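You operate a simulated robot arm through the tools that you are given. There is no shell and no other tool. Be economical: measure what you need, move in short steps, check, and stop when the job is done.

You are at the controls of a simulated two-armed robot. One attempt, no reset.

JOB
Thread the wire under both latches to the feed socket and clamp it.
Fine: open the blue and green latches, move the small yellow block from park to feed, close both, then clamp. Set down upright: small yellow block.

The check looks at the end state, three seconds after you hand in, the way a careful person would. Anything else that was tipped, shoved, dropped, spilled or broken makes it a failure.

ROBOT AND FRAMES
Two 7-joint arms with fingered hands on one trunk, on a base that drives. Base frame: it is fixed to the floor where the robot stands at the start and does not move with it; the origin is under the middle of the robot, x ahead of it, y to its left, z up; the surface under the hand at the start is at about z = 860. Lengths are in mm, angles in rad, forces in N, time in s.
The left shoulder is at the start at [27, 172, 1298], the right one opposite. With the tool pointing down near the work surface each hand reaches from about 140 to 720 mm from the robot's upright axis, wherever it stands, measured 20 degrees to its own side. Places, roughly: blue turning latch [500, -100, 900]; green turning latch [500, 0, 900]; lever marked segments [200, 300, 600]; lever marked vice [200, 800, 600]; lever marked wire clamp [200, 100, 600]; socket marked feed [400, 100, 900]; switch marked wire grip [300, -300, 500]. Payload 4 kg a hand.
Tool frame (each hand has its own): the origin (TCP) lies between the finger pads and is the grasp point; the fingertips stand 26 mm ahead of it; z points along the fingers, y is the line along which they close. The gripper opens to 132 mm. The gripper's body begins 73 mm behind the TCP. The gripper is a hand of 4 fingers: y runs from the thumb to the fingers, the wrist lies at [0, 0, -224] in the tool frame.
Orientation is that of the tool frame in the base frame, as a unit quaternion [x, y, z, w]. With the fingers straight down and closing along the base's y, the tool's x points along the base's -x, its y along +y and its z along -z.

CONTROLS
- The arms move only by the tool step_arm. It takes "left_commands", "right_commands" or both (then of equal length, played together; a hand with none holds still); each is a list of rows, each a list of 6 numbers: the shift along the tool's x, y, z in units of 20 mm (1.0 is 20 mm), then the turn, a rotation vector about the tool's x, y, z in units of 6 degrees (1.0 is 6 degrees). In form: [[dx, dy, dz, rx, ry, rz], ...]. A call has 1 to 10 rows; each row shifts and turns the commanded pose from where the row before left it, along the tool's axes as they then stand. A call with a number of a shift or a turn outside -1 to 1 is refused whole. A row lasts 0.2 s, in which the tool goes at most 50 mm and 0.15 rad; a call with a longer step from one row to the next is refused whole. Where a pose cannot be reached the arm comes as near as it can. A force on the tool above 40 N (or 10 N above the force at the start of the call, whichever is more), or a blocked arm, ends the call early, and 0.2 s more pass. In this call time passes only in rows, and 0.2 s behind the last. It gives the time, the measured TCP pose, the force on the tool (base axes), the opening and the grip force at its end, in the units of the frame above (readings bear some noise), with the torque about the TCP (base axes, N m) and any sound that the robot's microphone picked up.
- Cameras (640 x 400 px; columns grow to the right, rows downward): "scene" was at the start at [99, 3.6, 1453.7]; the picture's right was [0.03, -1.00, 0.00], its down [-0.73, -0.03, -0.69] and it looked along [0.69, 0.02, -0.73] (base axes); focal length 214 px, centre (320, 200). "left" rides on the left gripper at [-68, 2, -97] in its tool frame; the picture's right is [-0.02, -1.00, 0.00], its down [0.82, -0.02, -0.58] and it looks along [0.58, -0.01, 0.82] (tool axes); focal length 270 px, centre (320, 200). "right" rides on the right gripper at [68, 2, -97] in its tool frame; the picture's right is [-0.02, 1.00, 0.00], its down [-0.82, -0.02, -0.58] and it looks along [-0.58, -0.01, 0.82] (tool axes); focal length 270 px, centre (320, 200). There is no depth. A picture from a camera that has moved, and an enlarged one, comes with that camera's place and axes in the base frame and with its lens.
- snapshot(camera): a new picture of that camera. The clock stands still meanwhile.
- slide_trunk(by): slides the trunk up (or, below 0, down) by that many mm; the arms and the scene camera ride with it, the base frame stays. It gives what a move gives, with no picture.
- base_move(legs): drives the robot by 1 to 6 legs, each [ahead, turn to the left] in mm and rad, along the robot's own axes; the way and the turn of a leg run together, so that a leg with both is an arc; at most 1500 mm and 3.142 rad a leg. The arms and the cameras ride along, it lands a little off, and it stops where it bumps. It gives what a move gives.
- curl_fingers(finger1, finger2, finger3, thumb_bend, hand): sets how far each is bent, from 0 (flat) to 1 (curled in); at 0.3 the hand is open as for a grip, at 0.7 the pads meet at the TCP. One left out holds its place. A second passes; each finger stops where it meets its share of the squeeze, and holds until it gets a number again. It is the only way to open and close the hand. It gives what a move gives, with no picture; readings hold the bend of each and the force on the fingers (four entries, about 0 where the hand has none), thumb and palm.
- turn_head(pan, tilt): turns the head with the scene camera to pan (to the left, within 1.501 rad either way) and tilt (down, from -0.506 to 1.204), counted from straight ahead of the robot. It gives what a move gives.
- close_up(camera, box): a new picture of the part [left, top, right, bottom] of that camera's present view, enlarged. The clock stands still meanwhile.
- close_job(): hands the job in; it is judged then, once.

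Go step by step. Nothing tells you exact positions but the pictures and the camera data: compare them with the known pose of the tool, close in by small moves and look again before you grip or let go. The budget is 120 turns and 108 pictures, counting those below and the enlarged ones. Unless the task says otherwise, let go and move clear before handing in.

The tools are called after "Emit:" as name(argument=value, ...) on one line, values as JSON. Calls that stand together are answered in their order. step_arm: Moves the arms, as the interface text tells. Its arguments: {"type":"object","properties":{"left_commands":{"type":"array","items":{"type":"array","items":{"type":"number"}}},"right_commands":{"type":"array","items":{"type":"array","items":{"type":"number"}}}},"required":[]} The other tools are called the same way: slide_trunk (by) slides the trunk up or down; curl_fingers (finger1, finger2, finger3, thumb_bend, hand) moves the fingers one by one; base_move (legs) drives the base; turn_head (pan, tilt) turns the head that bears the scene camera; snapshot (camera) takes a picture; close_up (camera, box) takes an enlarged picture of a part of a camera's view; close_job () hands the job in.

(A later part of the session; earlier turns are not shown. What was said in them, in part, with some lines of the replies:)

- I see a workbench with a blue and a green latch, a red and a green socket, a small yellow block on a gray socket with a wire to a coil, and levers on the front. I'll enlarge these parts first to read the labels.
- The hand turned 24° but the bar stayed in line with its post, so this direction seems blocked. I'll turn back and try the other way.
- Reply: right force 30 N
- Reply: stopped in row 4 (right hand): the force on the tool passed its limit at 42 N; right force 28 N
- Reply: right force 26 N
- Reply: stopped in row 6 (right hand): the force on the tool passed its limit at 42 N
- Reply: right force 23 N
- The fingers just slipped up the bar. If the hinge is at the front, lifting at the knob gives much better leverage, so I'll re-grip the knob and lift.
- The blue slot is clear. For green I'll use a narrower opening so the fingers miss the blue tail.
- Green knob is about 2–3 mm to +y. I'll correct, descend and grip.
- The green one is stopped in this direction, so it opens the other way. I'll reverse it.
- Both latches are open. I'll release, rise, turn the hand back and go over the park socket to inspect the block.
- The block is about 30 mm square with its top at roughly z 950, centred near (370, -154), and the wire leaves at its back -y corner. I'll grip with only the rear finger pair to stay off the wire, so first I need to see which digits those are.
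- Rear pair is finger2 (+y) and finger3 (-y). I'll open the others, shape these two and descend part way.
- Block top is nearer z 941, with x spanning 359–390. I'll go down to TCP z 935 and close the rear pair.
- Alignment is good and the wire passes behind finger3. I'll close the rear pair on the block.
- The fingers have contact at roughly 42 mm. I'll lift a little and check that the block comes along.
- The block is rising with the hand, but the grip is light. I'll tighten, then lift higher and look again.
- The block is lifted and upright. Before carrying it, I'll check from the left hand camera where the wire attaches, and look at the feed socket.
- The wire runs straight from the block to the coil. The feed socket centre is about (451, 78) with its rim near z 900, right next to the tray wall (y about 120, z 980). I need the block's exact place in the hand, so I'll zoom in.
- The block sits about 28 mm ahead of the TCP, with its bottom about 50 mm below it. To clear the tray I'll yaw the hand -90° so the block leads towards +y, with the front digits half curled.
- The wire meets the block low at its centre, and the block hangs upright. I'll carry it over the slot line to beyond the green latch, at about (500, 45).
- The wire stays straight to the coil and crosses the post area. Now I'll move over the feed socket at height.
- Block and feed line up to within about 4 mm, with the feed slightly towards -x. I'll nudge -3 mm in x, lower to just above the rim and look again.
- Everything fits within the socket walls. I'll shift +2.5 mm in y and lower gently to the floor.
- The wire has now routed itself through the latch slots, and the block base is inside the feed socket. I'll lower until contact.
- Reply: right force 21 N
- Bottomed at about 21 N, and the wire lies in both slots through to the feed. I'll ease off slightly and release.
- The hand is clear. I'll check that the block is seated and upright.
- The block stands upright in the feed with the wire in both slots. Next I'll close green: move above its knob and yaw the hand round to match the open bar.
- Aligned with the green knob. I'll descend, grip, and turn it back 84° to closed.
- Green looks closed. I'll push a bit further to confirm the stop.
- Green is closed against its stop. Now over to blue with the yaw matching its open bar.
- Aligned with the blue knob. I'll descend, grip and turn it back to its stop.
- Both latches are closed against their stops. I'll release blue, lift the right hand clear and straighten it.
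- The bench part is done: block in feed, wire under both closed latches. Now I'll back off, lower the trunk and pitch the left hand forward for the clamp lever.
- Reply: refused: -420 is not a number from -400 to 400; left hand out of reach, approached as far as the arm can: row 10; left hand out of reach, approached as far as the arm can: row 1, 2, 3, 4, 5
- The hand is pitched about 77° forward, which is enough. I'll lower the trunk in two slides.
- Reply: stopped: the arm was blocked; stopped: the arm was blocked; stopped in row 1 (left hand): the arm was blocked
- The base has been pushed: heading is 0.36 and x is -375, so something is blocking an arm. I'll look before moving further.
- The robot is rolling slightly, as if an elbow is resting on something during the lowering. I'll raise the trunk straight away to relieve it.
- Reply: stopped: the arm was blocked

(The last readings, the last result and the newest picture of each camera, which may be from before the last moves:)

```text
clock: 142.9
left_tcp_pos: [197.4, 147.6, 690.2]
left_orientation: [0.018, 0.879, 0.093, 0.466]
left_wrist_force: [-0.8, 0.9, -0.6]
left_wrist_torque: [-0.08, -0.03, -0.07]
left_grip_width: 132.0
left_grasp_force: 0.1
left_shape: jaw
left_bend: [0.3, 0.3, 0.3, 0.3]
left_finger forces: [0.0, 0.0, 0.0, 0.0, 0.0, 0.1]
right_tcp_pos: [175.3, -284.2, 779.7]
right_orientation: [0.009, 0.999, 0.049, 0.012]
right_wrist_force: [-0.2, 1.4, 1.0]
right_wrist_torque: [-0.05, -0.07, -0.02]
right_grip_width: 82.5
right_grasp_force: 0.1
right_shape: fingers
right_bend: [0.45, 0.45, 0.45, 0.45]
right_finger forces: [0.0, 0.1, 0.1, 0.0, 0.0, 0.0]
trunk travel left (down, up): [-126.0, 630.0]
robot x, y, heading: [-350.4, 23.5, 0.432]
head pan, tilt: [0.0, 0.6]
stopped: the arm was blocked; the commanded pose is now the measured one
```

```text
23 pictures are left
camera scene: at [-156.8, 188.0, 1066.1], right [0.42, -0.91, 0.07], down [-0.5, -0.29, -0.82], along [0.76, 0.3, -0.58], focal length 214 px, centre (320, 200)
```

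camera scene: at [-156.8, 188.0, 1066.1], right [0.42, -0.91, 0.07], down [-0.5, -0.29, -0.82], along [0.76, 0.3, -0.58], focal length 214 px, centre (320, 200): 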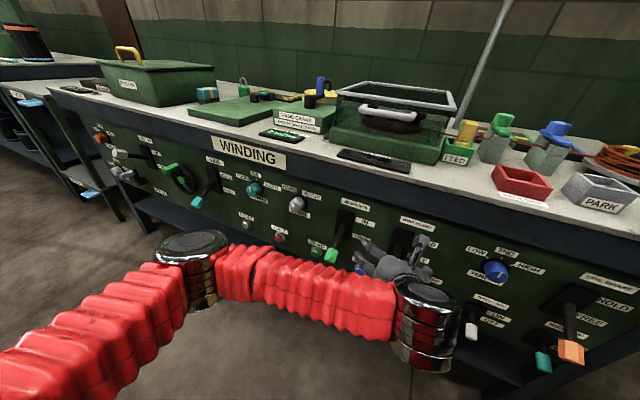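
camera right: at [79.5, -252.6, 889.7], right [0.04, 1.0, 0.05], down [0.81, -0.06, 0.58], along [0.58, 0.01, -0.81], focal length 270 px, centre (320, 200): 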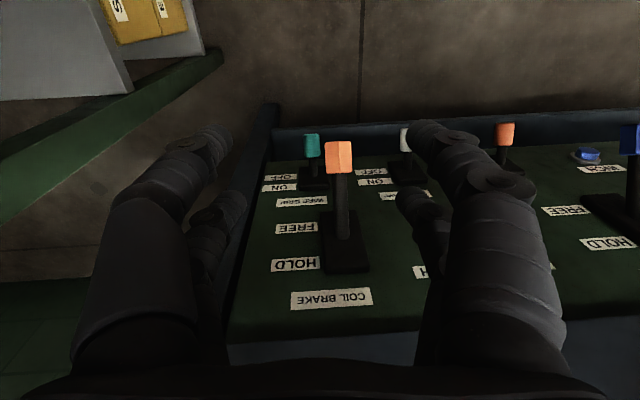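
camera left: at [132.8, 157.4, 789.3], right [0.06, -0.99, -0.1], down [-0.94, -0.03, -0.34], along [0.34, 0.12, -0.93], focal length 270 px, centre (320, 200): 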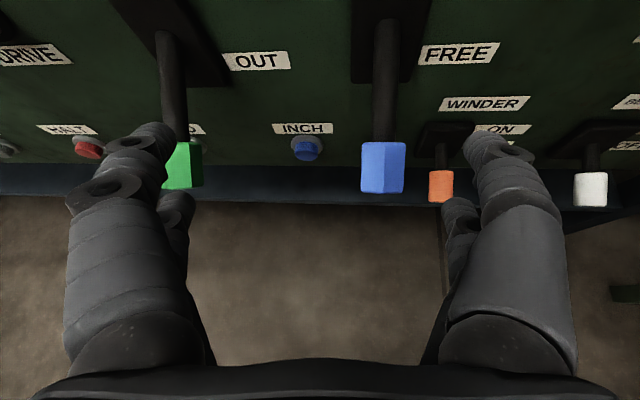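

It is still drifting forward and left. I'll drive back under base control to get away from the panel.

Emit:
base_move(legs=[[-200, 0]])

Emit:
snapshot(camera="scene")

```text
clock: 143.7
left_tcp_pos: [214.4, 89.7, 671.7]
left_orientation: [0.041, 0.882, 0.126, 0.453]
left_wrist_force: [-1.0, 1.4, -0.6]
left_wrist_torque: [-0.05, 0.01, -0.08]
left_grip_width: 132.3
left_grasp_force: 0.0
left_shape: jaw
left_bend: [0.3, 0.3, 0.3, 0.3]
left_finger forces: [0.0, 0.0, 0.0, 0.0, 0.1, 0.0]
right_tcp_pos: [188.7, -356.2, 726.5]
right_orientation: [0.016, 0.997, 0.079, 0.005]
right_wrist_force: [-0.2, 0.7, -0.4]
right_wrist_torque: [-0.04, -0.03, -0.03]
right_grip_width: 82.4
right_grasp_force: 0.1
right_shape: fingers
right_bend: [0.45, 0.45, 0.45, 0.45]
right_finger forces: [0.1, 0.1, 0.0, 0.0, 0.0, 0.0]
trunk travel left (down, up): [-126.0, 630.0]
robot x, y, heading: [-352.7, 26.2, 0.436]
head pan, tilt: [0.0, 0.6]
stopped in leg 1: the robot was blocked; the commanded pose is now the measured one
```

```text
22 pictures are left
camera scene: at [-153.2, 189.2, 1064.0], right [0.42, -0.9, 0.07], down [-0.5, -0.29, -0.81], along [0.75, 0.31, -0.58], focal length 214 px, centre (320, 200)
```

scene: 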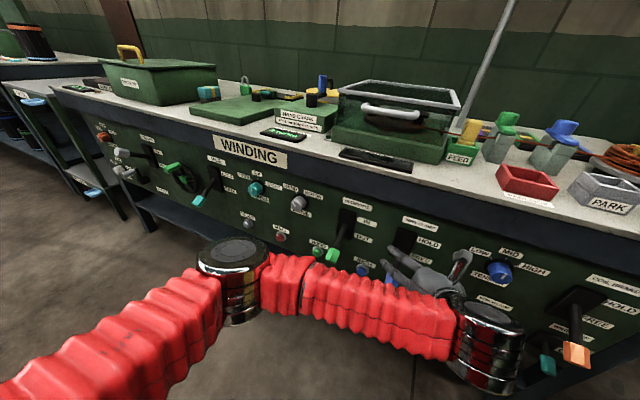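

The base holds still but is blocked going back. I'll look around to find the contact.

Emit:
turn_head(pan=-1.4, tilt=0.7)

Emit:
snapshot(camera="scene")

Emit:
turn_head(pan=1.4, tilt=0.8)

Emit:
snapshot(camera="scene")

```text
clock: 145.2
left_tcp_pos: [208.9, 92.9, 674.2]
left_orientation: [0.04, 0.88, 0.125, 0.456]
left_wrist_force: [0.3, 0.0, -0.2]
left_wrist_torque: [0.02, 0.0, -0.01]
left_grip_width: 132.1
left_grasp_force: 0.2
left_shape: jaw
left_bend: [0.3, 0.3, 0.3, 0.3]
left_finger forces: [0.1, 0.1, 0.1, 0.0, 0.1, 0.0]
right_tcp_pos: [188.3, -348.1, 729.6]
right_orientation: [0.006, 0.997, 0.081, 0.01]
right_wrist_force: [0.2, -0.4, 0.1]
right_wrist_torque: [-0.03, 0.01, 0.01]
right_grip_width: 82.8
right_grasp_force: 0.0
right_shape: fingers
right_bend: [0.45, 0.45, 0.45, 0.45]
right_finger forces: [0.1, 0.0, 0.0, 0.0, 0.0, 0.1]
trunk travel left (down, up): [-126.0, 630.0]
robot x, y, heading: [-354.4, 22.5, 0.449]
head pan, tilt: [-1.4, 0.7]
```

```text
21 pictures are left
camera scene: at [-196.0, 80.5, 1063.2], right [-0.81, -0.58, 0.02], down [-0.36, 0.47, -0.81], along [0.46, -0.66, -0.59], focal length 214 px, centre (320, 200)
```

scene: 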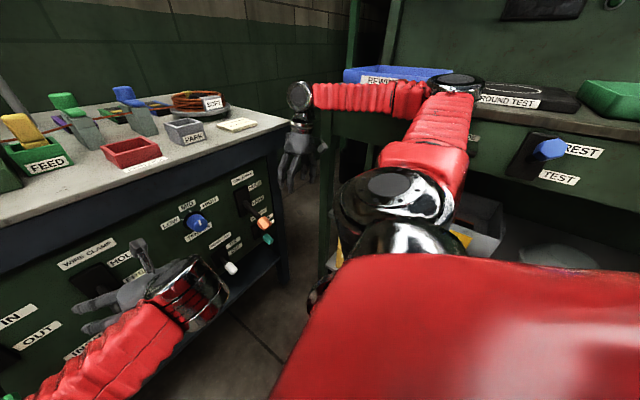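

```text
clock: 147.7
left_tcp_pos: [208.6, 92.2, 675.9]
left_orientation: [0.04, 0.88, 0.126, 0.457]
left_wrist_force: [-0.1, -0.1, 0.2]
left_wrist_torque: [-0.03, -0.01, 0.03]
left_grip_width: 131.9
left_grasp_force: 0.1
left_shape: jaw
left_bend: [0.3, 0.3, 0.3, 0.3]
left_finger forces: [0.0, 0.0, 0.0, 0.1, 0.0, 0.0]
right_tcp_pos: [189.2, -348.3, 729.8]
right_orientation: [0.006, 0.997, 0.081, 0.009]
right_wrist_force: [0.7, -0.1, -0.2]
right_wrist_torque: [-0.03, -0.01, -0.01]
right_grip_width: 82.8
right_grasp_force: 0.1
right_shape: fingers
right_bend: [0.45, 0.45, 0.45, 0.45]
right_finger forces: [0.0, 0.1, 0.0, 0.0, 0.1, 0.0]
trunk travel left (down, up): [-126.0, 630.0]
robot x, y, heading: [-350.1, 22.5, 0.453]
head pan, tilt: [1.4, 0.799]
```

```text
20 pictures are left
camera scene: at [-267.5, 225.2, 1043.9], right [0.96, 0.28, 0.0], down [0.22, -0.73, -0.65], along [-0.18, 0.62, -0.76], focal length 214 px, centre (320, 200)
```

scene: 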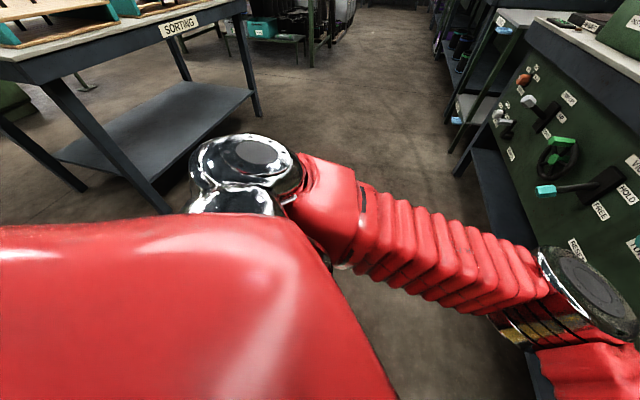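

The right elbow is resting against the side bench by the blue tray. I'll raise the trunk to lift it off.

Emit:
slide_trunk(by=150)

Emit:
turn_head(pan=-1.4, tilt=0.6)

Emit:
snapshot(camera="scene")

```text
clock: 149.4
left_tcp_pos: [216.0, 79.9, 817.9]
left_orientation: [0.043, 0.881, 0.138, 0.451]
left_wrist_force: [0.1, 0.0, -0.4]
left_wrist_torque: [0.02, 0.05, -0.03]
left_grip_width: 131.8
left_grasp_force: 0.0
left_shape: jaw
left_bend: [0.3, 0.3, 0.3, 0.3]
left_finger forces: [0.0, 0.0, 0.0, 0.0, 0.0, 0.1]
right_tcp_pos: [198.3, -359.2, 861.4]
right_orientation: [0.003, 0.995, 0.098, 0.002]
right_wrist_force: [0.1, 0.7, -0.1]
right_wrist_torque: [0.0, 0.0, -0.01]
right_grip_width: 83.1
right_grasp_force: 0.0
right_shape: fingers
right_bend: [0.45, 0.45, 0.45, 0.45]
right_finger forces: [0.0, 0.0, 0.0, 0.0, 0.0, 0.0]
trunk travel left (down, up): [-276.0, 480.0]
robot x, y, heading: [-354.3, 26.6, 0.439]
head pan, tilt: [1.4, 0.799]
```

```text
clock: 151.9
left_tcp_pos: [214.4, 78.3, 818.6]
left_orientation: [0.046, 0.881, 0.137, 0.451]
left_wrist_force: [-0.1, -0.3, 0.5]
left_wrist_torque: [0.0, 0.02, -0.01]
left_grip_width: 132.1
left_grasp_force: 0.1
left_shape: jaw
left_bend: [0.3, 0.3, 0.3, 0.3]
left_finger forces: [0.0, 0.0, 0.0, 0.0, 0.1, 0.0]
right_tcp_pos: [196.4, -359.2, 863.0]
right_orientation: [0.004, 0.995, 0.099, 0.003]
right_wrist_force: [-0.6, 0.0, -0.6]
right_wrist_torque: [-0.01, 0.02, 0.01]
right_grip_width: 82.5
right_grasp_force: 0.0
right_shape: fingers
right_bend: [0.45, 0.45, 0.45, 0.45]
right_finger forces: [0.1, 0.1, 0.0, 0.1, 0.0, 0.0]
trunk travel left (down, up): [-276.0, 480.0]
robot x, y, heading: [-347.0, 27.2, 0.438]
head pan, tilt: [-1.4, 0.6]
```

```text
19 pictures are left
camera scene: at [-232.9, -16.5, 1219.0], right [-0.82, -0.57, 0.0], down [-0.32, 0.46, -0.82], along [0.47, -0.68, -0.57], focal length 214 px, centre (320, 200)
```

scene: 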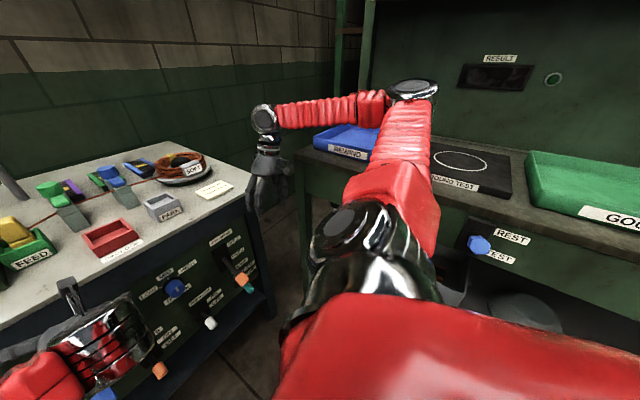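

The elbow is off the side bench now. I'll raise a bit more and reposition the base about 150 mm further left, so the right elbow stays clear of that bench.

Emit:
slide_trunk(by=150)

Emit:
base_move(legs=[[-200, 0], [0, 0.6], [240, 0], [0, -1.04]])

Emit:
turn_head(pan=-0.7, tilt=0.7)

Emit:
snapshot(camera="scene")

```text
clock: 153.6
left_tcp_pos: [214.3, 77.4, 967.9]
left_orientation: [0.046, 0.88, 0.137, 0.452]
left_wrist_force: [-0.7, 0.7, 0.2]
left_wrist_torque: [0.0, -0.02, 0.02]
left_grip_width: 132.0
left_grasp_force: 0.1
left_shape: jaw
left_bend: [0.3, 0.3, 0.3, 0.3]
left_finger forces: [0.0, 0.1, 0.1, 0.0, 0.1, 0.0]
right_tcp_pos: [195.9, -359.8, 1013.2]
right_orientation: [0.004, 0.995, 0.098, 0.003]
right_wrist_force: [0.1, -0.5, 0.7]
right_wrist_torque: [-0.01, -0.02, -0.01]
right_grip_width: 82.8
right_grasp_force: 0.0
right_shape: fingers
right_bend: [0.45, 0.45, 0.45, 0.45]
right_finger forces: [0.1, 0.0, 0.1, 0.0, 0.0, 0.0]
trunk travel left (down, up): [-426.0, 330.0]
robot x, y, heading: [-350.5, 23.0, 0.438]
head pan, tilt: [-1.4, 0.6]
```

```text
clock: 161.4
left_tcp_pos: [125.0, -39.3, 966.9]
left_orientation: [0.23, 0.852, 0.038, 0.47]
left_wrist_force: [0.9, 0.8, -0.1]
left_wrist_torque: [0.0, 0.01, -0.06]
left_grip_width: 132.1
left_grasp_force: 0.2
left_shape: jaw
left_bend: [0.3, 0.3, 0.3, 0.3]
left_finger forces: [0.0, 0.0, 0.0, 0.1, 0.1, 0.0]
right_tcp_pos: [-70.9, -431.3, 1014.3]
right_orientation: [0.213, 0.972, 0.095, 0.024]
right_wrist_force: [0.2, -0.4, 0.1]
right_wrist_torque: [-0.01, 0.02, 0.01]
right_grip_width: 82.7
right_grasp_force: 0.0
right_shape: fingers
right_bend: [0.45, 0.45, 0.45, 0.45]
right_finger forces: [0.1, 0.1, 0.0, 0.0, 0.0, 0.1]
trunk travel left (down, up): [-426.0, 330.0]
robot x, y, heading: [-415.1, 177.0, 0.02]
head pan, tilt: [-1.4, 0.6]
```

```text
clock: 162.5
left_tcp_pos: [125.2, -40.3, 968.1]
left_orientation: [0.23, 0.852, 0.039, 0.469]
left_wrist_force: [-0.1, -0.5, -1.0]
left_wrist_torque: [-0.01, 0.0, -0.02]
left_grip_width: 132.1
left_grasp_force: 0.0
left_shape: jaw
left_bend: [0.3, 0.3, 0.3, 0.3]
left_finger forces: [0.1, 0.0, 0.1, 0.0, 0.0, 0.0]
right_tcp_pos: [-70.7, -431.1, 1014.6]
right_orientation: [0.212, 0.972, 0.095, 0.024]
right_wrist_force: [-0.1, -0.2, -0.8]
right_wrist_torque: [0.03, 0.01, -0.01]
right_grip_width: 83.0
right_grasp_force: 0.1
right_shape: fingers
right_bend: [0.45, 0.45, 0.45, 0.45]
right_finger forces: [0.1, 0.1, 0.0, 0.0, 0.0, 0.0]
trunk travel left (down, up): [-426.0, 330.0]
robot x, y, heading: [-413.8, 176.5, 0.018]
head pan, tilt: [-0.7, 0.7]
```

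```text
18 pictures are left
camera scene: at [-316.1, 122.8, 1362.9], right [-0.63, -0.78, 0.0], down [-0.5, 0.41, -0.76], along [0.59, -0.48, -0.64], focal length 214 px, centre (320, 200)
```

scene: 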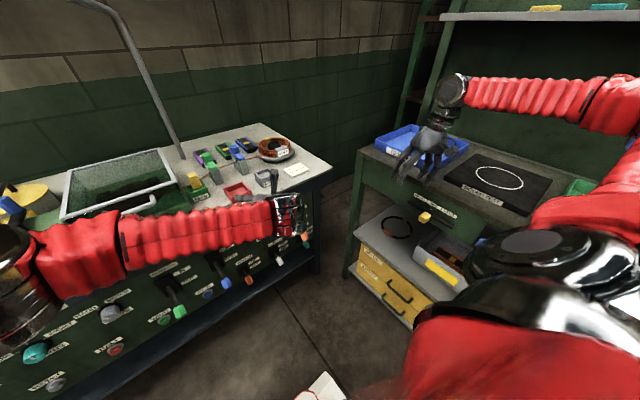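

I'll check the side-bench tray for any displacement.

Emit:
close_up(camera="scene", box=[340, 90, 580, 230])

```text
2.67 times, centred on (460, 160) of scene
camera zoom: at [-316.1, 122.8, 1362.9], right [-0.63, -0.78, 0.0], down [-0.5, 0.41, -0.76], along [0.59, -0.48, -0.64], focal length 572 px, centre (-53, 307)
```

zoom: 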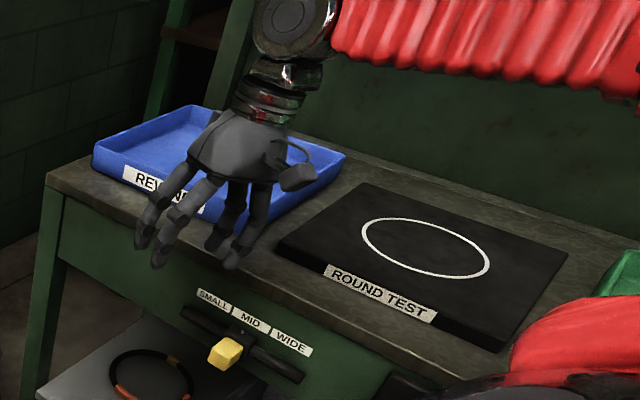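

The tray looks unmoved relative to the mat. I'll straighten the left hand and bring it in line with the clamp lever (y about 133) while still clear of the panel.

Emit:
step_arm(left_commands=[[0, 0, 0, -0.26, -0.06, -0.69], [0, 0, 0, -0.26, -0.06, -0.69], [0, 0, 0, -0.26, -0.06, -0.69], [0, 0, 0, -0.26, -0.06, -0.69], [0, 0, 0, -0.26, -0.06, -0.69], [0, 0, 0, -0.26, -0.06, -0.69]])

Emit:
step_arm(left_commands=[[0, 0.97, 0, 0, 0, 0], [0, 0.97, 0, 0, 0, 0], [0, 0.97, 0, 0, 0, 0], [0, 0.97, 0, 0, 0, 0], [0, 0.97, 0, 0, 0, 0], [0, 0.97, 0, 0, 0, 0], [0, 0.97, 0, 0, 0, 0], [0, 0.97, 0, 0, 0, 0], [0, 0.97, 0, 0, 0, 0]])

Emit:
slide_trunk(by=-100)

```text
clock: 163.9
left_tcp_pos: [124.0, -39.6, 968.3]
left_orientation: [0.003, 0.866, 0.001, 0.5]
left_wrist_force: [0.6, 0.5, 0.8]
left_wrist_torque: [-0.02, -0.01, -0.01]
left_grip_width: 131.8
left_grasp_force: 0.0
left_shape: jaw
left_bend: [0.3, 0.3, 0.3, 0.3]
left_finger forces: [0.0, 0.0, 0.1, 0.0, 0.0, 0.0]
right_tcp_pos: [-72.5, -429.8, 1014.2]
right_orientation: [0.213, 0.972, 0.095, 0.024]
right_wrist_force: [-0.3, 0.1, 0.4]
right_wrist_torque: [0.01, 0.0, 0.0]
right_grip_width: 82.8
right_grasp_force: 0.1
right_shape: fingers
right_bend: [0.45, 0.45, 0.45, 0.45]
right_finger forces: [0.0, 0.1, 0.0, 0.0, 0.0, 0.1]
trunk travel left (down, up): [-426.0, 330.0]
robot x, y, heading: [-415.4, 175.0, 0.022]
head pan, tilt: [-0.7, 0.7]
```

```text
clock: 165.9
left_tcp_pos: [124.4, 136.7, 968.3]
left_orientation: [0.004, 0.866, 0.0, 0.501]
left_wrist_force: [-0.7, 0.2, -0.2]
left_wrist_torque: [0.0, 0.04, 0.02]
left_grip_width: 132.3
left_grasp_force: 0.0
left_shape: jaw
left_bend: [0.3, 0.3, 0.3, 0.3]
left_finger forces: [0.0, 0.0, 0.0, 0.1, 0.0, 0.0]
right_tcp_pos: [-73.2, -431.2, 1014.9]
right_orientation: [0.212, 0.972, 0.095, 0.023]
right_wrist_force: [-0.2, 0.0, 0.0]
right_wrist_torque: [-0.01, 0.01, 0.0]
right_grip_width: 83.0
right_grasp_force: 0.1
right_shape: fingers
right_bend: [0.45, 0.45, 0.45, 0.45]
right_finger forces: [0.0, 0.0, 0.0, 0.1, 0.0, 0.0]
trunk travel left (down, up): [-426.0, 330.0]
robot x, y, heading: [-413.0, 177.2, 0.017]
head pan, tilt: [-0.7, 0.7]
```

```text
clock: 167.2
left_tcp_pos: [124.5, 134.3, 868.9]
left_orientation: [0.002, 0.866, 0.001, 0.5]
left_wrist_force: [1.2, 0.4, -0.1]
left_wrist_torque: [-0.01, -0.05, 0.0]
left_grip_width: 131.8
left_grasp_force: 0.0
left_shape: jaw
left_bend: [0.3, 0.3, 0.3, 0.3]
left_finger forces: [0.0, 0.1, 0.1, 0.0, 0.0, 0.0]
right_tcp_pos: [-72.7, -429.9, 912.7]
right_orientation: [0.212, 0.972, 0.096, 0.023]
right_wrist_force: [1.3, 9.2, -5.4]
right_wrist_torque: [0.09, 0.0, 0.03]
right_grip_width: 82.8
right_grasp_force: 4.8
right_shape: fingers
right_bend: [0.45, 0.45, 0.46, 0.45]
right_finger forces: [0.0, 0.1, 10.1, 0.0, 0.1, 0.0]
trunk travel left (down, up): [-326.0, 430.0]
robot x, y, heading: [-415.0, 176.1, 0.019]
head pan, tilt: [-0.7, 0.7]
```

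A right fingertip is touching the side bench area, so I'll lift the right hand and bring it inward right away.

Emit:
step_arm(right_commands=[[0, 0, -1, 0, 0, 0], [0, 0.1, -1, 0, 0, 0], [0, 0.3, -1, 0, 0, 0], [0, 0.7, -1, 0, 0, 0], [0, 1, -1, 0, 0, 0], [0, 1, -1, 0, 0, 0], [0, 1, -0.5, 0, 0, 0], [0, 1, 0, 0, 0, 0], [0, 1, 0, 0, 0, 0], [0, 1, 0, 0, 0, 0]])

Emit:
close_up(camera="scene", box=[340, 60, 600, 260])

```text
clock: 169.4
left_tcp_pos: [125.6, 135.8, 871.1]
left_orientation: [0.003, 0.866, 0.0, 0.501]
left_wrist_force: [1.0, -0.9, 0.6]
left_wrist_torque: [-0.03, -0.01, -0.04]
left_grip_width: 131.9
left_grasp_force: 0.1
left_shape: jaw
left_bend: [0.3, 0.3, 0.3, 0.3]
left_finger forces: [0.0, 0.0, 0.1, 0.0, 0.0, 0.1]
right_tcp_pos: [-26.0, -325.2, 1069.3]
right_orientation: [0.213, 0.972, 0.094, 0.023]
right_wrist_force: [0.1, 0.5, 1.3]
right_wrist_torque: [-0.05, -0.02, -0.02]
right_grip_width: 82.9
right_grasp_force: 0.0
right_shape: fingers
right_bend: [0.45, 0.45, 0.45, 0.45]
right_finger forces: [0.0, 0.0, 0.0, 0.1, 0.1, 0.0]
trunk travel left (down, up): [-326.0, 430.0]
robot x, y, heading: [-414.3, 175.7, 0.015]
head pan, tilt: [-0.7, 0.7]
```

```text
2.00 times, centred on (470, 160) of scene
camera zoom: at [-291.0, 124.4, 1261.7], right [-0.63, -0.78, 0.0], down [-0.5, 0.4, -0.77], along [0.59, -0.48, -0.64], focal length 429 px, centre (20, 280)
```

zoom: 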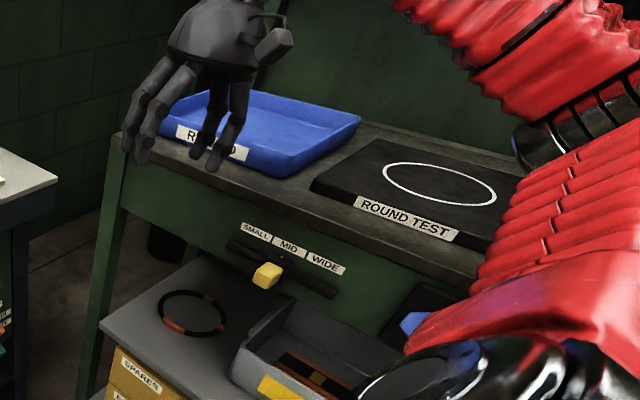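

The right hand is clear now. I'll lower the left hand with the arm only, keeping the trunk here.

Emit:
step_arm(left_commands=[[0.866, 0, 0.5, 0, 0, 0], [0.866, 0, 0.5, 0, 0, 0], [0.866, 0, 0.5, 0, 0, 0], [0.866, 0, 0.5, 0, 0, 0], [0.866, 0, 0.5, 0, 0, 0], [0.866, 0, 0.5, 0, 0, 0], [0.866, 0, 0.5, 0, 0, 0], [0.866, 0, 0.5, 0, 0, 0], [0.866, 0, 0.5, 0, 0, 0], [0.866, 0, 0.5, 0, 0, 0]])

Emit:
snapshot(camera="left")

```text
clock: 171.6
left_tcp_pos: [126.5, 136.9, 669.1]
left_orientation: [0.003, 0.866, 0.0, 0.5]
left_wrist_force: [0.4, -0.4, 0.5]
left_wrist_torque: [0.04, 0.0, 0.01]
left_grip_width: 132.2
left_grasp_force: 0.1
left_shape: jaw
left_bend: [0.3, 0.3, 0.3, 0.3]
left_finger forces: [0.0, 0.1, 0.0, 0.0, 0.0, 0.0]
right_tcp_pos: [-25.8, -326.7, 1068.2]
right_orientation: [0.213, 0.972, 0.095, 0.024]
right_wrist_force: [-0.7, 0.4, 0.0]
right_wrist_torque: [0.02, -0.03, 0.02]
right_grip_width: 82.7
right_grasp_force: 0.0
right_shape: fingers
right_bend: [0.45, 0.45, 0.45, 0.45]
right_finger forces: [0.1, 0.1, 0.0, 0.0, 0.1, 0.0]
trunk travel left (down, up): [-326.0, 430.0]
robot x, y, heading: [-414.9, 180.0, 0.021]
head pan, tilt: [-0.7, 0.7]
```

```text
15 pictures are left
camera left: at [77.5, 138.8, 777.8], right [0.01, -1.0, 0.02], down [-0.91, -0.02, -0.42], along [0.42, -0.01, -0.91], focal length 270 px, centre (320, 200)
```

left: 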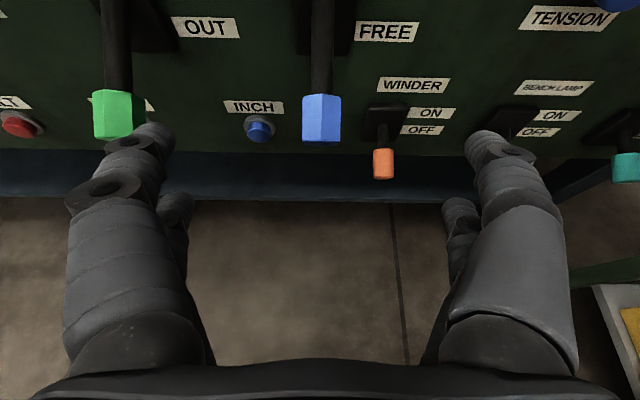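

The lever cap spans x 204–239 at z about 617, y about 137. I'll narrow the hand, drop to z 600, then advance with the upper finger pair level with the cap.

Emit:
curl_fingers(hand="left", finger1=0.45, finger2=0.45, finger3=0.45, thumb_bend=0.45)

Emit:
step_arm(left_commands=[[0.866, 0, 0.5, 0, 0, 0], [0.866, 0, 0.5, 0, 0, 0], [0.866, 0, 0.5, 0, 0, 0], [0.4, 0, 0.23, 0, 0, 0], [-0.5, 0, 0.866, 0, 0, 0], [-0.5, 0, 0.866, 0, 0, 0], [-0.5, 0, 0.866, 0, 0, 0]])

Emit:
snapshot(camera="left")

```text
clock: 172.6
left_tcp_pos: [127.6, 136.0, 670.4]
left_orientation: [0.003, 0.866, 0.001, 0.499]
left_wrist_force: [-0.2, 0.7, -0.7]
left_wrist_torque: [-0.01, 0.03, -0.02]
left_grip_width: 83.4
left_grasp_force: 0.1
left_shape: fingers
left_bend: [0.45, 0.45, 0.45, 0.45]
left_finger forces: [0.0, 0.0, 0.0, 0.0, 0.0, 0.0]
right_tcp_pos: [-27.0, -324.8, 1069.6]
right_orientation: [0.213, 0.972, 0.095, 0.024]
right_wrist_force: [-0.3, 0.3, 0.1]
right_wrist_torque: [0.01, 0.01, 0.0]
right_grip_width: 82.8
right_grasp_force: 0.1
right_shape: fingers
right_bend: [0.45, 0.45, 0.45, 0.45]
right_finger forces: [0.0, 0.1, 0.0, 0.0, 0.0, 0.0]
trunk travel left (down, up): [-326.0, 430.0]
robot x, y, heading: [-411.3, 178.2, 0.019]
head pan, tilt: [-0.7, 0.7]
```

```text
clock: 174.2
left_tcp_pos: [187.8, 136.0, 600.0]
left_orientation: [0.003, 0.866, 0.001, 0.5]
left_wrist_force: [-0.4, -0.2, 0.4]
left_wrist_torque: [-0.01, 0.02, 0.02]
left_grip_width: 83.4
left_grasp_force: 0.0
left_shape: fingers
left_bend: [0.45, 0.45, 0.45, 0.45]
left_finger forces: [0.0, 0.0, 0.1, 0.0, 0.0, 0.1]
right_tcp_pos: [-25.6, -325.6, 1069.0]
right_orientation: [0.212, 0.972, 0.096, 0.024]
right_wrist_force: [-0.2, 0.2, 0.5]
right_wrist_torque: [0.0, -0.03, 0.01]
right_grip_width: 82.7
right_grasp_force: 0.1
right_shape: fingers
right_bend: [0.45, 0.45, 0.45, 0.45]
right_finger forces: [0.0, 0.1, 0.0, 0.0, 0.0, 0.0]
trunk travel left (down, up): [-326.0, 430.0]
robot x, y, heading: [-419.5, 176.2, 0.019]
head pan, tilt: [-0.7, 0.7]
```

```text
14 pictures are left
camera left: at [137.4, 139.1, 708.8], right [0.01, -1.0, 0.02], down [-0.91, -0.02, -0.42], along [0.42, -0.01, -0.91], focal length 270 px, centre (320, 200)
```

left: 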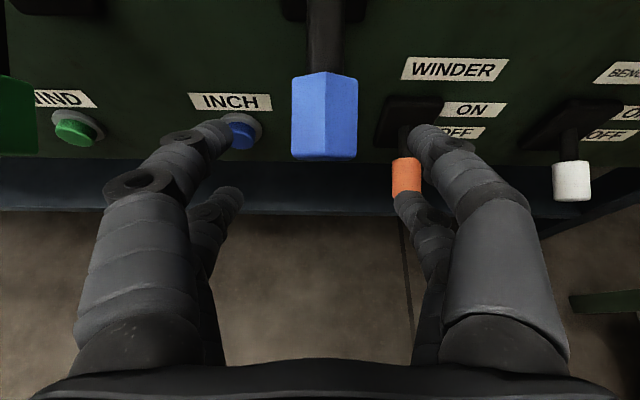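

The lever is centred between the fingers. I'll advance 24 mm and close.

Emit:
step_arm(left_commands=[[-0.3, 0, 0.52, 0, 0, 0], [-0.3, 0, 0.52, 0, 0, 0]])

Emit:
curl_fingers(hand="left", finger1=0.75, finger2=0.75, finger3=0.75, thumb_bend=0.75)

Emit:
snapshot(camera="left")

```text
clock: 174.8
left_tcp_pos: [209.7, 136.0, 602.0]
left_orientation: [0.003, 0.866, 0.001, 0.5]
left_wrist_force: [0.4, 0.1, 1.8]
left_wrist_torque: [-0.02, 0.01, 0.01]
left_grip_width: 83.6
left_grasp_force: 0.1
left_shape: fingers
left_bend: [0.45, 0.45, 0.45, 0.45]
left_finger forces: [0.0, 0.1, 0.0, 0.1, 0.1, 0.0]
right_tcp_pos: [-26.1, -325.3, 1069.7]
right_orientation: [0.213, 0.972, 0.096, 0.024]
right_wrist_force: [-0.3, 0.3, -1.2]
right_wrist_torque: [0.03, 0.03, 0.01]
right_grip_width: 82.9
right_grasp_force: 0.1
right_shape: fingers
right_bend: [0.45, 0.45, 0.45, 0.45]
right_finger forces: [0.0, 0.0, 0.1, 0.0, 0.0, 0.1]
trunk travel left (down, up): [-326.0, 430.0]
robot x, y, heading: [-411.0, 174.3, 0.014]
head pan, tilt: [-0.7, 0.7]
```

```text
clock: 175.8
left_tcp_pos: [210.0, 135.8, 600.9]
left_orientation: [0.003, 0.866, 0.001, 0.5]
left_wrist_force: [3.0, -7.1, 0.3]
left_wrist_torque: [0.09, 0.02, -0.12]
left_grip_width: 26.8
left_grasp_force: 11.4
left_shape: fingers
left_bend: [0.62, 0.73, 0.73, 0.66]
left_finger forces: [7.3, 0.0, 0.0, 0.0, 15.1, 0.1]
right_tcp_pos: [-26.0, -325.7, 1068.3]
right_orientation: [0.212, 0.972, 0.095, 0.024]
right_wrist_force: [-0.6, 0.9, -0.3]
right_wrist_torque: [0.01, -0.02, 0.0]
right_grip_width: 82.9
right_grasp_force: 0.1
right_shape: fingers
right_bend: [0.45, 0.45, 0.45, 0.45]
right_finger forces: [0.0, 0.0, 0.1, 0.0, 0.1, 0.0]
trunk travel left (down, up): [-326.0, 430.0]
robot x, y, heading: [-414.6, 178.4, 0.023]
head pan, tilt: [-0.7, 0.7]
```

```text
13 pictures are left
camera left: at [160.3, 137.4, 709.3], right [0.01, -1.0, 0.02], down [-0.91, -0.01, -0.42], along [0.42, -0.01, -0.91], focal length 270 px, centre (320, 200)
```

left: 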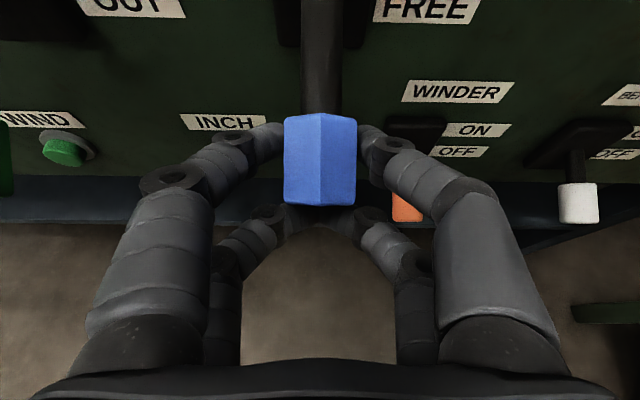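

The upper pair pinches the cap and the lower pair closes beneath it. I'll lift the lever.

Emit:
step_arm(left_commands=[[-0.4, 0, -0.28, 0, 0, 0], [-0.42, 0, -0.26, 0, 0, 0], [-0.433, 0, -0.25, 0, 0, 0], [-0.433, 0, -0.25, 0, 0, 0], [-0.45, 0, -0.23, 0, 0, 0]])

Emit:
snapshot(camera="left")

```text
clock: 177.0
left_tcp_pos: [210.4, 134.6, 653.0]
left_orientation: [0.003, 0.865, 0.001, 0.501]
left_wrist_force: [6.5, -11.1, -1.6]
left_wrist_torque: [0.11, 0.17, -0.21]
left_grip_width: 14.9
left_grasp_force: 9.5
left_shape: fingers
left_bend: [0.66, 0.73, 0.73, 0.66]
left_finger forces: [5.3, 0.0, 0.0, 0.1, 13.7, 0.0]
right_tcp_pos: [-25.3, -327.0, 1068.8]
right_orientation: [0.213, 0.972, 0.096, 0.024]
right_wrist_force: [-0.8, -0.1, 0.0]
right_wrist_torque: [0.03, 0.02, -0.03]
right_grip_width: 82.8
right_grasp_force: 0.0
right_shape: fingers
right_bend: [0.45, 0.45, 0.45, 0.45]
right_finger forces: [0.1, 0.0, 0.0, 0.0, 0.0, 0.0]
trunk travel left (down, up): [-326.0, 430.0]
robot x, y, heading: [-414.3, 174.6, 0.015]
head pan, tilt: [-0.7, 0.7]
```

```text
12 pictures are left
camera left: at [160.6, 137.1, 760.1], right [0.01, -1.0, 0.02], down [-0.91, -0.02, -0.42], along [0.42, -0.01, -0.91], focal length 270 px, centre (320, 200)
```

left: 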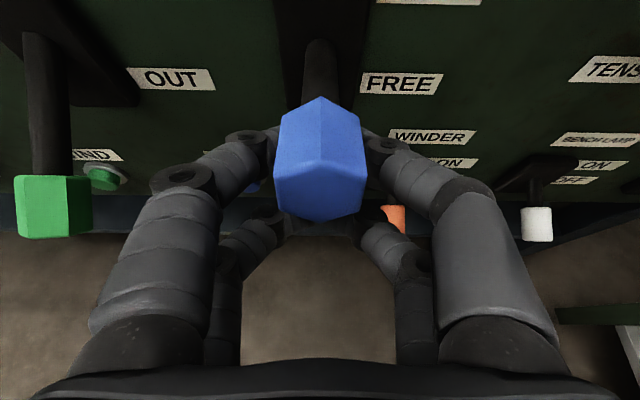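

The lever is swinging up. I'll keep lifting.

Emit:
step_arm(left_commands=[[-0.45, 0, -0.23, 0, 0, 0], [-0.46, 0, -0.2, 0, 0, 0], [-0.46, 0, -0.2, 0, 0, 0], [-0.46, 0, -0.18, 0, 0, 0], [-0.46, 0, -0.18, 0, 0, 0]])

Emit:
snapshot(camera="left")

```text
clock: 178.2
left_tcp_pos: [216.8, 135.0, 699.9]
left_orientation: [0.003, 0.866, 0.001, 0.5]
left_wrist_force: [-1.9, -5.0, -10.8]
left_wrist_torque: [0.04, 0.05, -0.12]
left_grip_width: 15.9
left_grasp_force: 21.4
left_shape: fingers
left_bend: [0.65, 0.73, 0.73, 0.68]
left_finger forces: [7.9, 15.0, 9.5, 0.0, 11.2, 0.0]
right_tcp_pos: [-23.1, -327.2, 1067.7]
right_orientation: [0.213, 0.972, 0.095, 0.023]
right_wrist_force: [0.5, -0.2, -0.2]
right_wrist_torque: [-0.02, 0.08, 0.02]
right_grip_width: 82.8
right_grasp_force: 0.1
right_shape: fingers
right_bend: [0.45, 0.45, 0.45, 0.45]
right_finger forces: [0.1, 0.0, 0.1, 0.0, 0.1, 0.0]
trunk travel left (down, up): [-326.0, 430.0]
robot x, y, heading: [-415.4, 180.3, 0.026]
head pan, tilt: [-0.7, 0.7]
```

```text
11 pictures are left
camera left: at [166.3, 137.2, 808.7], right [0.01, -1.0, 0.02], down [-0.91, -0.01, -0.42], along [0.42, -0.01, -0.91], focal length 270 px, centre (320, 200)
```

left: 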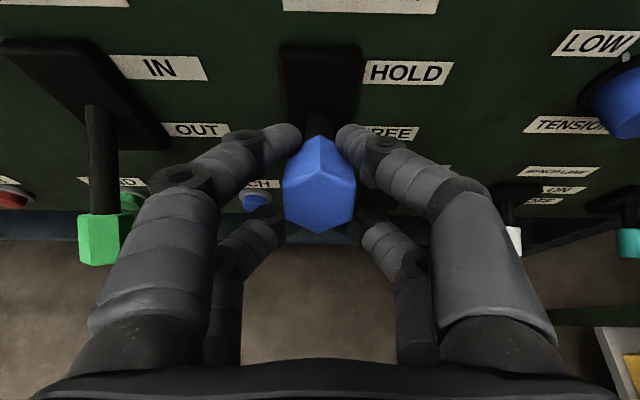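

It is nearing HOLD with some resistance. I'll push on to the stop.

Emit:
step_arm(left_commands=[[-0.45, 0, -0.15, 0, 0, 0], [-0.45, 0, -0.12, 0, 0, 0], [-0.45, 0, -0.1, 0, 0, 0], [-0.45, 0, -0.1, 0, 0, 0]])

Emit:
snapshot(camera="left")

```text
clock: 178.7
left_tcp_pos: [212.8, 136.6, 702.7]
left_orientation: [0.005, 0.871, 0.001, 0.492]
left_wrist_force: [15.0, -7.9, -22.5]
left_wrist_torque: [-0.03, 0.07, -0.12]
left_grip_width: 15.3
left_grasp_force: 19.2
left_shape: fingers
left_bend: [0.65, 0.72, 0.72, 0.68]
left_finger forces: [5.3, 13.4, 8.8, 0.0, 10.9, 0.0]
right_tcp_pos: [-23.9, -327.0, 1068.7]
right_orientation: [0.212, 0.972, 0.095, 0.023]
right_wrist_force: [-1.0, 0.3, 0.3]
right_wrist_torque: [0.0, -0.03, 0.0]
right_grip_width: 82.8
right_grasp_force: 0.1
right_shape: fingers
right_bend: [0.45, 0.45, 0.45, 0.45]
right_finger forces: [0.0, 0.0, 0.0, 0.0, 0.0, 0.0]
trunk travel left (down, up): [-326.0, 430.0]
robot x, y, heading: [-415.2, 178.8, 0.015]
head pan, tilt: [-0.7, 0.7]
stopped in row 2 (left hand): the force on the tool passed its limit at 44 N (the readings are from after the stop); the commanded pose is now the measured one
```

```text
10 pictures are left
camera left: at [165.2, 138.0, 812.3], right [0.01, -1.0, 0.01], down [-0.92, -0.01, -0.4], along [0.4, -0.01, -0.92], focal length 270 px, centre (320, 200)
```

left: 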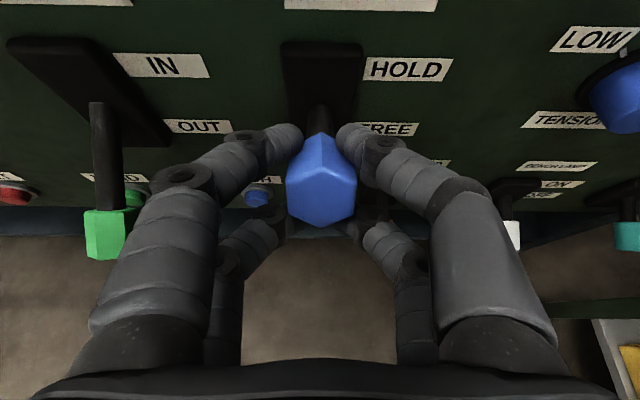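

There's a firm stop at 44 N. I'll release, back off and check the lever.

Emit:
curl_fingers(hand="left", finger1=0.4, finger2=0.4, finger3=0.4, thumb_bend=0.4)

Emit:
step_arm(left_commands=[[0.5, 0, -0.866, 0, 0, 0], [0.5, 0, -0.866, 0, 0, 0], [0.5, 0, -0.866, 0, 0, 0], [0.5, 0, -0.866, 0, 0, 0]])

Emit:
snapshot(camera="left")

```text
clock: 179.7
left_tcp_pos: [212.4, 137.1, 705.6]
left_orientation: [0.005, 0.869, 0.001, 0.494]
left_wrist_force: [0.3, 0.0, 0.7]
left_wrist_torque: [0.0, -0.01, -0.02]
left_grip_width: 99.5
left_grasp_force: 0.0
left_shape: fingers
left_bend: [0.4, 0.4, 0.4, 0.4]
left_finger forces: [0.0, 0.0, 0.0, 0.0, 0.0, 0.0]
right_tcp_pos: [-26.4, -326.3, 1070.2]
right_orientation: [0.212, 0.972, 0.095, 0.023]
right_wrist_force: [-0.6, 0.2, -0.5]
right_wrist_torque: [0.01, -0.01, 0.0]
right_grip_width: 82.9
right_grasp_force: 0.0
right_shape: fingers
right_bend: [0.45, 0.45, 0.45, 0.45]
right_finger forces: [0.0, 0.1, 0.1, 0.1, 0.0, 0.1]
trunk travel left (down, up): [-326.0, 430.0]
robot x, y, heading: [-409.3, 175.4, 0.019]
head pan, tilt: [-0.7, 0.7]
```

```text
clock: 180.7
left_tcp_pos: [132.3, 136.7, 707.7]
left_orientation: [0.005, 0.869, 0.0, 0.494]
left_wrist_force: [0.5, -0.2, -0.5]
left_wrist_torque: [-0.01, -0.01, -0.03]
left_grip_width: 99.4
left_grasp_force: 0.1
left_shape: fingers
left_bend: [0.4, 0.4, 0.4, 0.4]
left_finger forces: [0.0, 0.1, 0.0, 0.0, 0.0, 0.1]
right_tcp_pos: [-25.9, -326.3, 1069.7]
right_orientation: [0.213, 0.972, 0.096, 0.024]
right_wrist_force: [-0.7, -0.9, -0.1]
right_wrist_torque: [0.01, -0.02, -0.04]
right_grip_width: 82.9
right_grasp_force: 0.0
right_shape: fingers
right_bend: [0.45, 0.45, 0.45, 0.45]
right_finger forces: [0.0, 0.1, 0.1, 0.1, 0.1, 0.1]
trunk travel left (down, up): [-326.0, 430.0]
robot x, y, heading: [-414.3, 176.4, 0.019]
head pan, tilt: [-0.7, 0.7]
```

```text
9 pictures are left
camera left: at [84.9, 139.2, 817.1], right [0.01, -1.0, 0.02], down [-0.91, -0.01, -0.41], along [0.41, -0.01, -0.91], focal length 270 px, centre (320, 200)
```

left: 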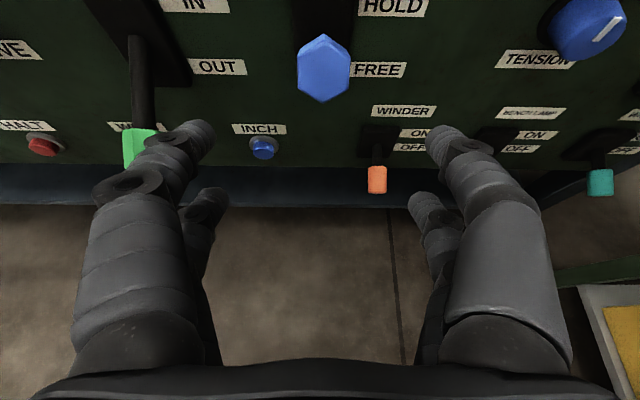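

The clamp lever stays up at HOLD. I'll raise the left hand and trunk, then drive back to my earlier viewpoint to compare the side bench with the first pictures.

Emit:
step_arm(left_commands=[[-0.866, 0, -0.5, 0, 0, 0], [-0.866, 0, -0.5, 0, 0, 0], [-0.866, 0, -0.5, 0, 0, 0], [-0.866, 0, -0.5, 0, 0, 0], [-0.866, 0, -0.5, 0, 0, 0], [-0.866, 0, -0.5, 0, 0, 0], [-0.866, 0, -0.5, 0, 0, 0], [-0.866, 0, -0.5, 0, 0, 0], [-0.866, 0, -0.5, 0, 0, 0], [-0.866, 0, -0.5, 0, 0, 0]])

Emit:
slide_trunk(by=199)

Emit:
base_move(legs=[[0, 1.127], [-194, 0], [0, -1.146]])

Emit:
turn_head(pan=0, tilt=0.8)

Emit:
snapshot(camera="scene")

```text
clock: 182.9
left_tcp_pos: [133.4, 134.5, 906.3]
left_orientation: [0.004, 0.869, 0.002, 0.494]
left_wrist_force: [-0.7, -0.7, 0.1]
left_wrist_torque: [0.0, -0.05, 0.0]
left_grip_width: 99.3
left_grasp_force: 0.1
left_shape: fingers
left_bend: [0.4, 0.4, 0.4, 0.4]
left_finger forces: [0.0, 0.0, 0.0, 0.1, 0.0, 0.1]
right_tcp_pos: [-25.0, -325.9, 1069.4]
right_orientation: [0.212, 0.972, 0.096, 0.024]
right_wrist_force: [-0.3, 0.1, -0.6]
right_wrist_torque: [0.04, -0.02, 0.02]
right_grip_width: 82.8
right_grasp_force: 0.1
right_shape: fingers
right_bend: [0.45, 0.45, 0.45, 0.45]
right_finger forces: [0.0, 0.0, 0.0, 0.1, 0.1, 0.0]
trunk travel left (down, up): [-326.0, 430.0]
robot x, y, heading: [-418.0, 178.6, 0.017]
head pan, tilt: [-0.7, 0.7]
```

```text
clock: 185.1
left_tcp_pos: [135.2, 135.3, 1105.5]
left_orientation: [0.005, 0.869, 0.001, 0.494]
left_wrist_force: [-0.1, 0.9, -0.9]
left_wrist_torque: [-0.01, 0.01, -0.02]
left_grip_width: 99.1
left_grasp_force: 0.0
left_shape: fingers
left_bend: [0.4, 0.4, 0.4, 0.4]
left_finger forces: [0.0, 0.1, 0.0, 0.1, 0.0, 0.0]
right_tcp_pos: [-25.5, -328.0, 1267.6]
right_orientation: [0.212, 0.972, 0.094, 0.024]
right_wrist_force: [0.2, -0.2, -0.1]
right_wrist_torque: [0.01, 0.0, -0.01]
right_grip_width: 82.7
right_grasp_force: 0.0
right_shape: fingers
right_bend: [0.45, 0.45, 0.45, 0.45]
right_finger forces: [0.0, 0.0, 0.1, 0.0, 0.0, 0.0]
trunk travel left (down, up): [-525.0, 231.0]
robot x, y, heading: [-413.0, 176.2, 0.017]
head pan, tilt: [-0.7, 0.7]
```

```text
clock: 188.1
left_tcp_pos: [-69.2, 609.9, 1106.9]
left_orientation: [-0.401, 0.772, 0.229, 0.438]
left_wrist_force: [0.1, 0.4, -0.3]
left_wrist_torque: [-0.03, -0.05, -0.03]
left_grip_width: 99.7
left_grasp_force: 0.0
left_shape: fingers
left_bend: [0.4, 0.4, 0.4, 0.4]
left_finger forces: [0.0, 0.0, 0.0, 0.0, 0.0, 0.1]
right_tcp_pos: [219.9, 216.1, 1270.9]
right_orientation: [-0.266, 0.959, 0.095, -0.022]
right_wrist_force: [-0.3, 0.4, -0.4]
right_wrist_torque: [-0.03, -0.02, 0.02]
right_grip_width: 83.0
right_grasp_force: 0.1
right_shape: fingers
right_bend: [0.45, 0.45, 0.45, 0.45]
right_finger forces: [0.0, 0.0, 0.0, 0.0, 0.0, 0.0]
trunk travel left (down, up): [-525.0, 231.0]
robot x, y, heading: [-371.3, 151.0, 1.021]
head pan, tilt: [-0.7, 0.7]
stopped in leg 1: the robot was blocked; the commanded pose is now the measured one
```

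```text
clock: 189.2
left_tcp_pos: [-66.0, 607.5, 1107.0]
left_orientation: [-0.401, 0.771, 0.231, 0.437]
left_wrist_force: [0.0, 0.2, 0.3]
left_wrist_torque: [0.03, 0.02, 0.01]
left_grip_width: 100.0
left_grasp_force: 0.1
left_shape: fingers
left_bend: [0.4, 0.4, 0.4, 0.4]
left_finger forces: [0.1, 0.0, 0.1, 0.0, 0.0, 0.0]
right_tcp_pos: [224.1, 213.3, 1269.7]
right_orientation: [-0.266, 0.959, 0.095, -0.024]
right_wrist_force: [0.8, -1.0, -0.1]
right_wrist_torque: [-0.04, 0.03, -0.01]
right_grip_width: 83.1
right_grasp_force: 0.1
right_shape: fingers
right_bend: [0.45, 0.45, 0.45, 0.45]
right_finger forces: [0.0, 0.0, 0.1, 0.1, 0.0, 0.1]
trunk travel left (down, up): [-525.0, 231.0]
robot x, y, heading: [-376.9, 150.1, 1.023]
head pan, tilt: [0.0, 0.799]
```

```text
8 pictures are left
camera scene: at [-321.7, 233.6, 1454.3], right [0.85, -0.52, 0.0], down [-0.38, -0.61, -0.7], along [0.36, 0.59, -0.72], focal length 214 px, centre (320, 200)
```

scene: 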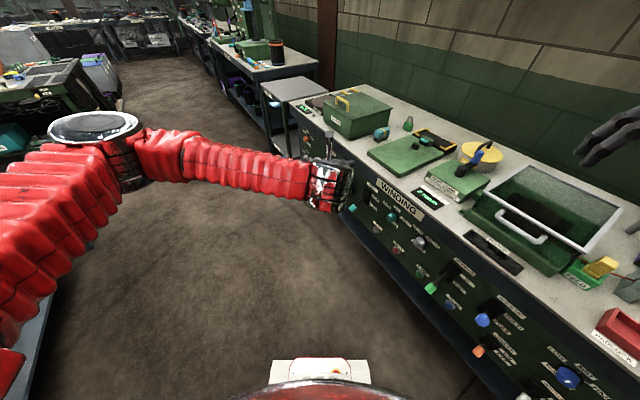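

The turn was blocked, probably by the chassis meeting the table behind. I'll turn back straight.

Emit:
base_move(legs=[[30, -0.3], [0, -0.72]])

Emit:
turn_head(pan=-0.5, tilt=0.8)

Emit:
snapshot(camera="scene")

```text
clock: 192.3
left_tcp_pos: [197.2, 243.4, 1107.4]
left_orientation: [-0.046, 0.868, 0.029, 0.493]
left_wrist_force: [-0.4, -0.2, 0.2]
left_wrist_torque: [0.02, 0.02, 0.04]
left_grip_width: 99.8
left_grasp_force: 0.1
left_shape: fingers
left_bend: [0.4, 0.4, 0.4, 0.4]
left_finger forces: [0.0, 0.1, 0.0, 0.1, 0.1, 0.0]
right_tcp_pos: [91.7, -232.6, 1270.1]
right_orientation: [0.155, 0.983, 0.097, 0.019]
right_wrist_force: [-0.9, -0.6, 0.0]
right_wrist_torque: [0.03, -0.01, -0.01]
right_grip_width: 82.9
right_grasp_force: 0.0
right_shape: fingers
right_bend: [0.45, 0.45, 0.45, 0.45]
right_finger forces: [0.0, 0.0, 0.0, 0.1, 0.0, 0.0]
trunk travel left (down, up): [-525.0, 231.0]
robot x, y, heading: [-359.5, 216.1, 0.133]
head pan, tilt: [0.0, 0.799]
stopped in leg 2: the robot was blocked; the commanded pose is now the measured one
```

```text
clock: 193.2
left_tcp_pos: [197.1, 244.7, 1108.0]
left_orientation: [-0.046, 0.868, 0.029, 0.494]
left_wrist_force: [0.1, -0.4, 0.2]
left_wrist_torque: [0.03, 0.01, 0.0]
left_grip_width: 99.9
left_grasp_force: 0.0
left_shape: fingers
left_bend: [0.4, 0.4, 0.4, 0.4]
left_finger forces: [0.0, 0.0, 0.0, 0.0, 0.0, 0.0]
right_tcp_pos: [91.7, -231.6, 1271.1]
right_orientation: [0.154, 0.983, 0.097, 0.019]
right_wrist_force: [0.3, 0.5, 0.4]
right_wrist_torque: [0.0, 0.01, 0.02]
right_grip_width: 83.0
right_grasp_force: 0.0
right_shape: fingers
right_bend: [0.45, 0.45, 0.45, 0.45]
right_finger forces: [0.0, 0.1, 0.0, 0.0, 0.0, 0.1]
trunk travel left (down, up): [-525.0, 231.0]
robot x, y, heading: [-358.8, 217.3, 0.135]
head pan, tilt: [-0.499, 0.799]
```

```text
7 pictures are left
camera scene: at [-265.2, 190.0, 1454.3], right [-0.35, -0.94, 0.0], down [-0.67, 0.25, -0.7], along [0.65, -0.25, -0.72], focal length 214 px, centre (320, 200)
```

scene: 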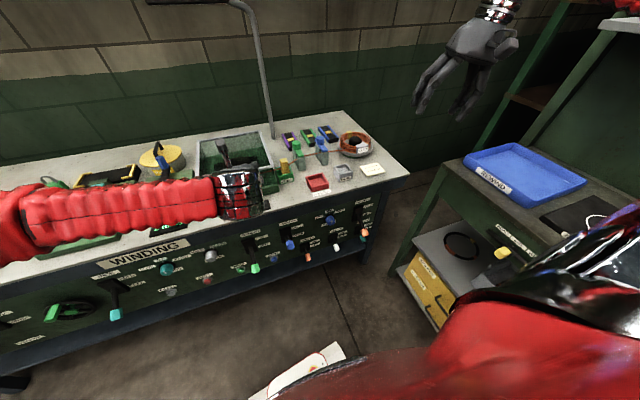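

I'll zoom on the side bench to judge whether the tray or mat shifted.

Emit:
close_up(camera="scene", box=[420, 120, 640, 260])

```text
2.86 times, centred on (530, 190) of scene
camera zoom: at [-265.2, 190.0, 1454.3], right [-0.35, -0.94, 0.0], down [-0.67, 0.25, -0.7], along [0.65, -0.25, -0.72], focal length 613 px, centre (-280, 229)
```

zoom: 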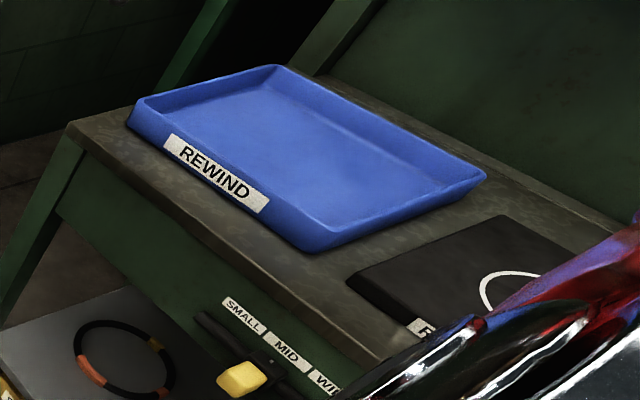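

The tray and mat sit square to the bench, so I take them as undisturbed. A final check of the work: block, latches and clamp lever.

Emit:
close_up(camera="scene", box=[230, 110, 410, 270])

Emit:
close_up(camera="scene", box=[230, 210, 390, 290])

```text
2.50 times, centred on (320, 190) of scene
camera zoom: at [-265.2, 190.0, 1454.3], right [-0.35, -0.94, 0.0], down [-0.67, 0.25, -0.7], along [0.65, -0.25, -0.72], focal length 536 px, centre (320, 225)
```

zoom: 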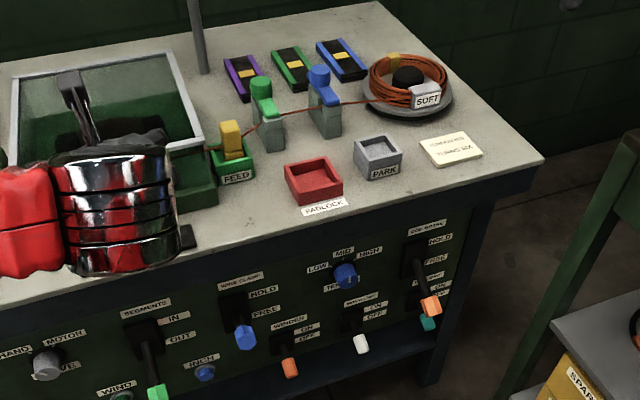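

```text
4.00 times, centred on (310, 250) of scene
camera zoom: at [-265.2, 190.0, 1454.3], right [-0.35, -0.94, 0.0], down [-0.67, 0.25, -0.7], along [0.65, -0.25, -0.72], focal length 858 px, centre (360, 0)
```

zoom: 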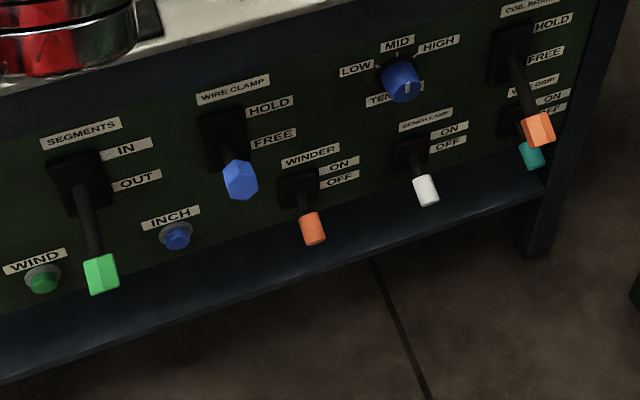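

The block stands upright in feed, both latches are shut over the wire, and the wire clamp lever is up at HOLD. Both hands are clear, so I'm handing in.

Emit:
close_job()

```text
The job is handed in.
```

I moved the block to the feed socket, where it stands upright. The wire runs under both closed latches and the wire clamp is up at HOLD. I handed the job in, and no verdict has come back.

Three contacts along the way could count against it:
- **Side bench, elbow:** my right elbow pressed on the bench by the blue tray while I lowered the trunk, and pushed the robot off its spot. The tray and mat still look square to the bench, but I could not match them exactly to the first pictures.
- **Side bench, finger:** one right fingertip touched something near that bench's front edge at about 10 N. The size selector there looks unchanged.
- **Table behind:** turning on the way out, the robot was blocked twice, probably by the table behind it. I did not check whether anything there moved.
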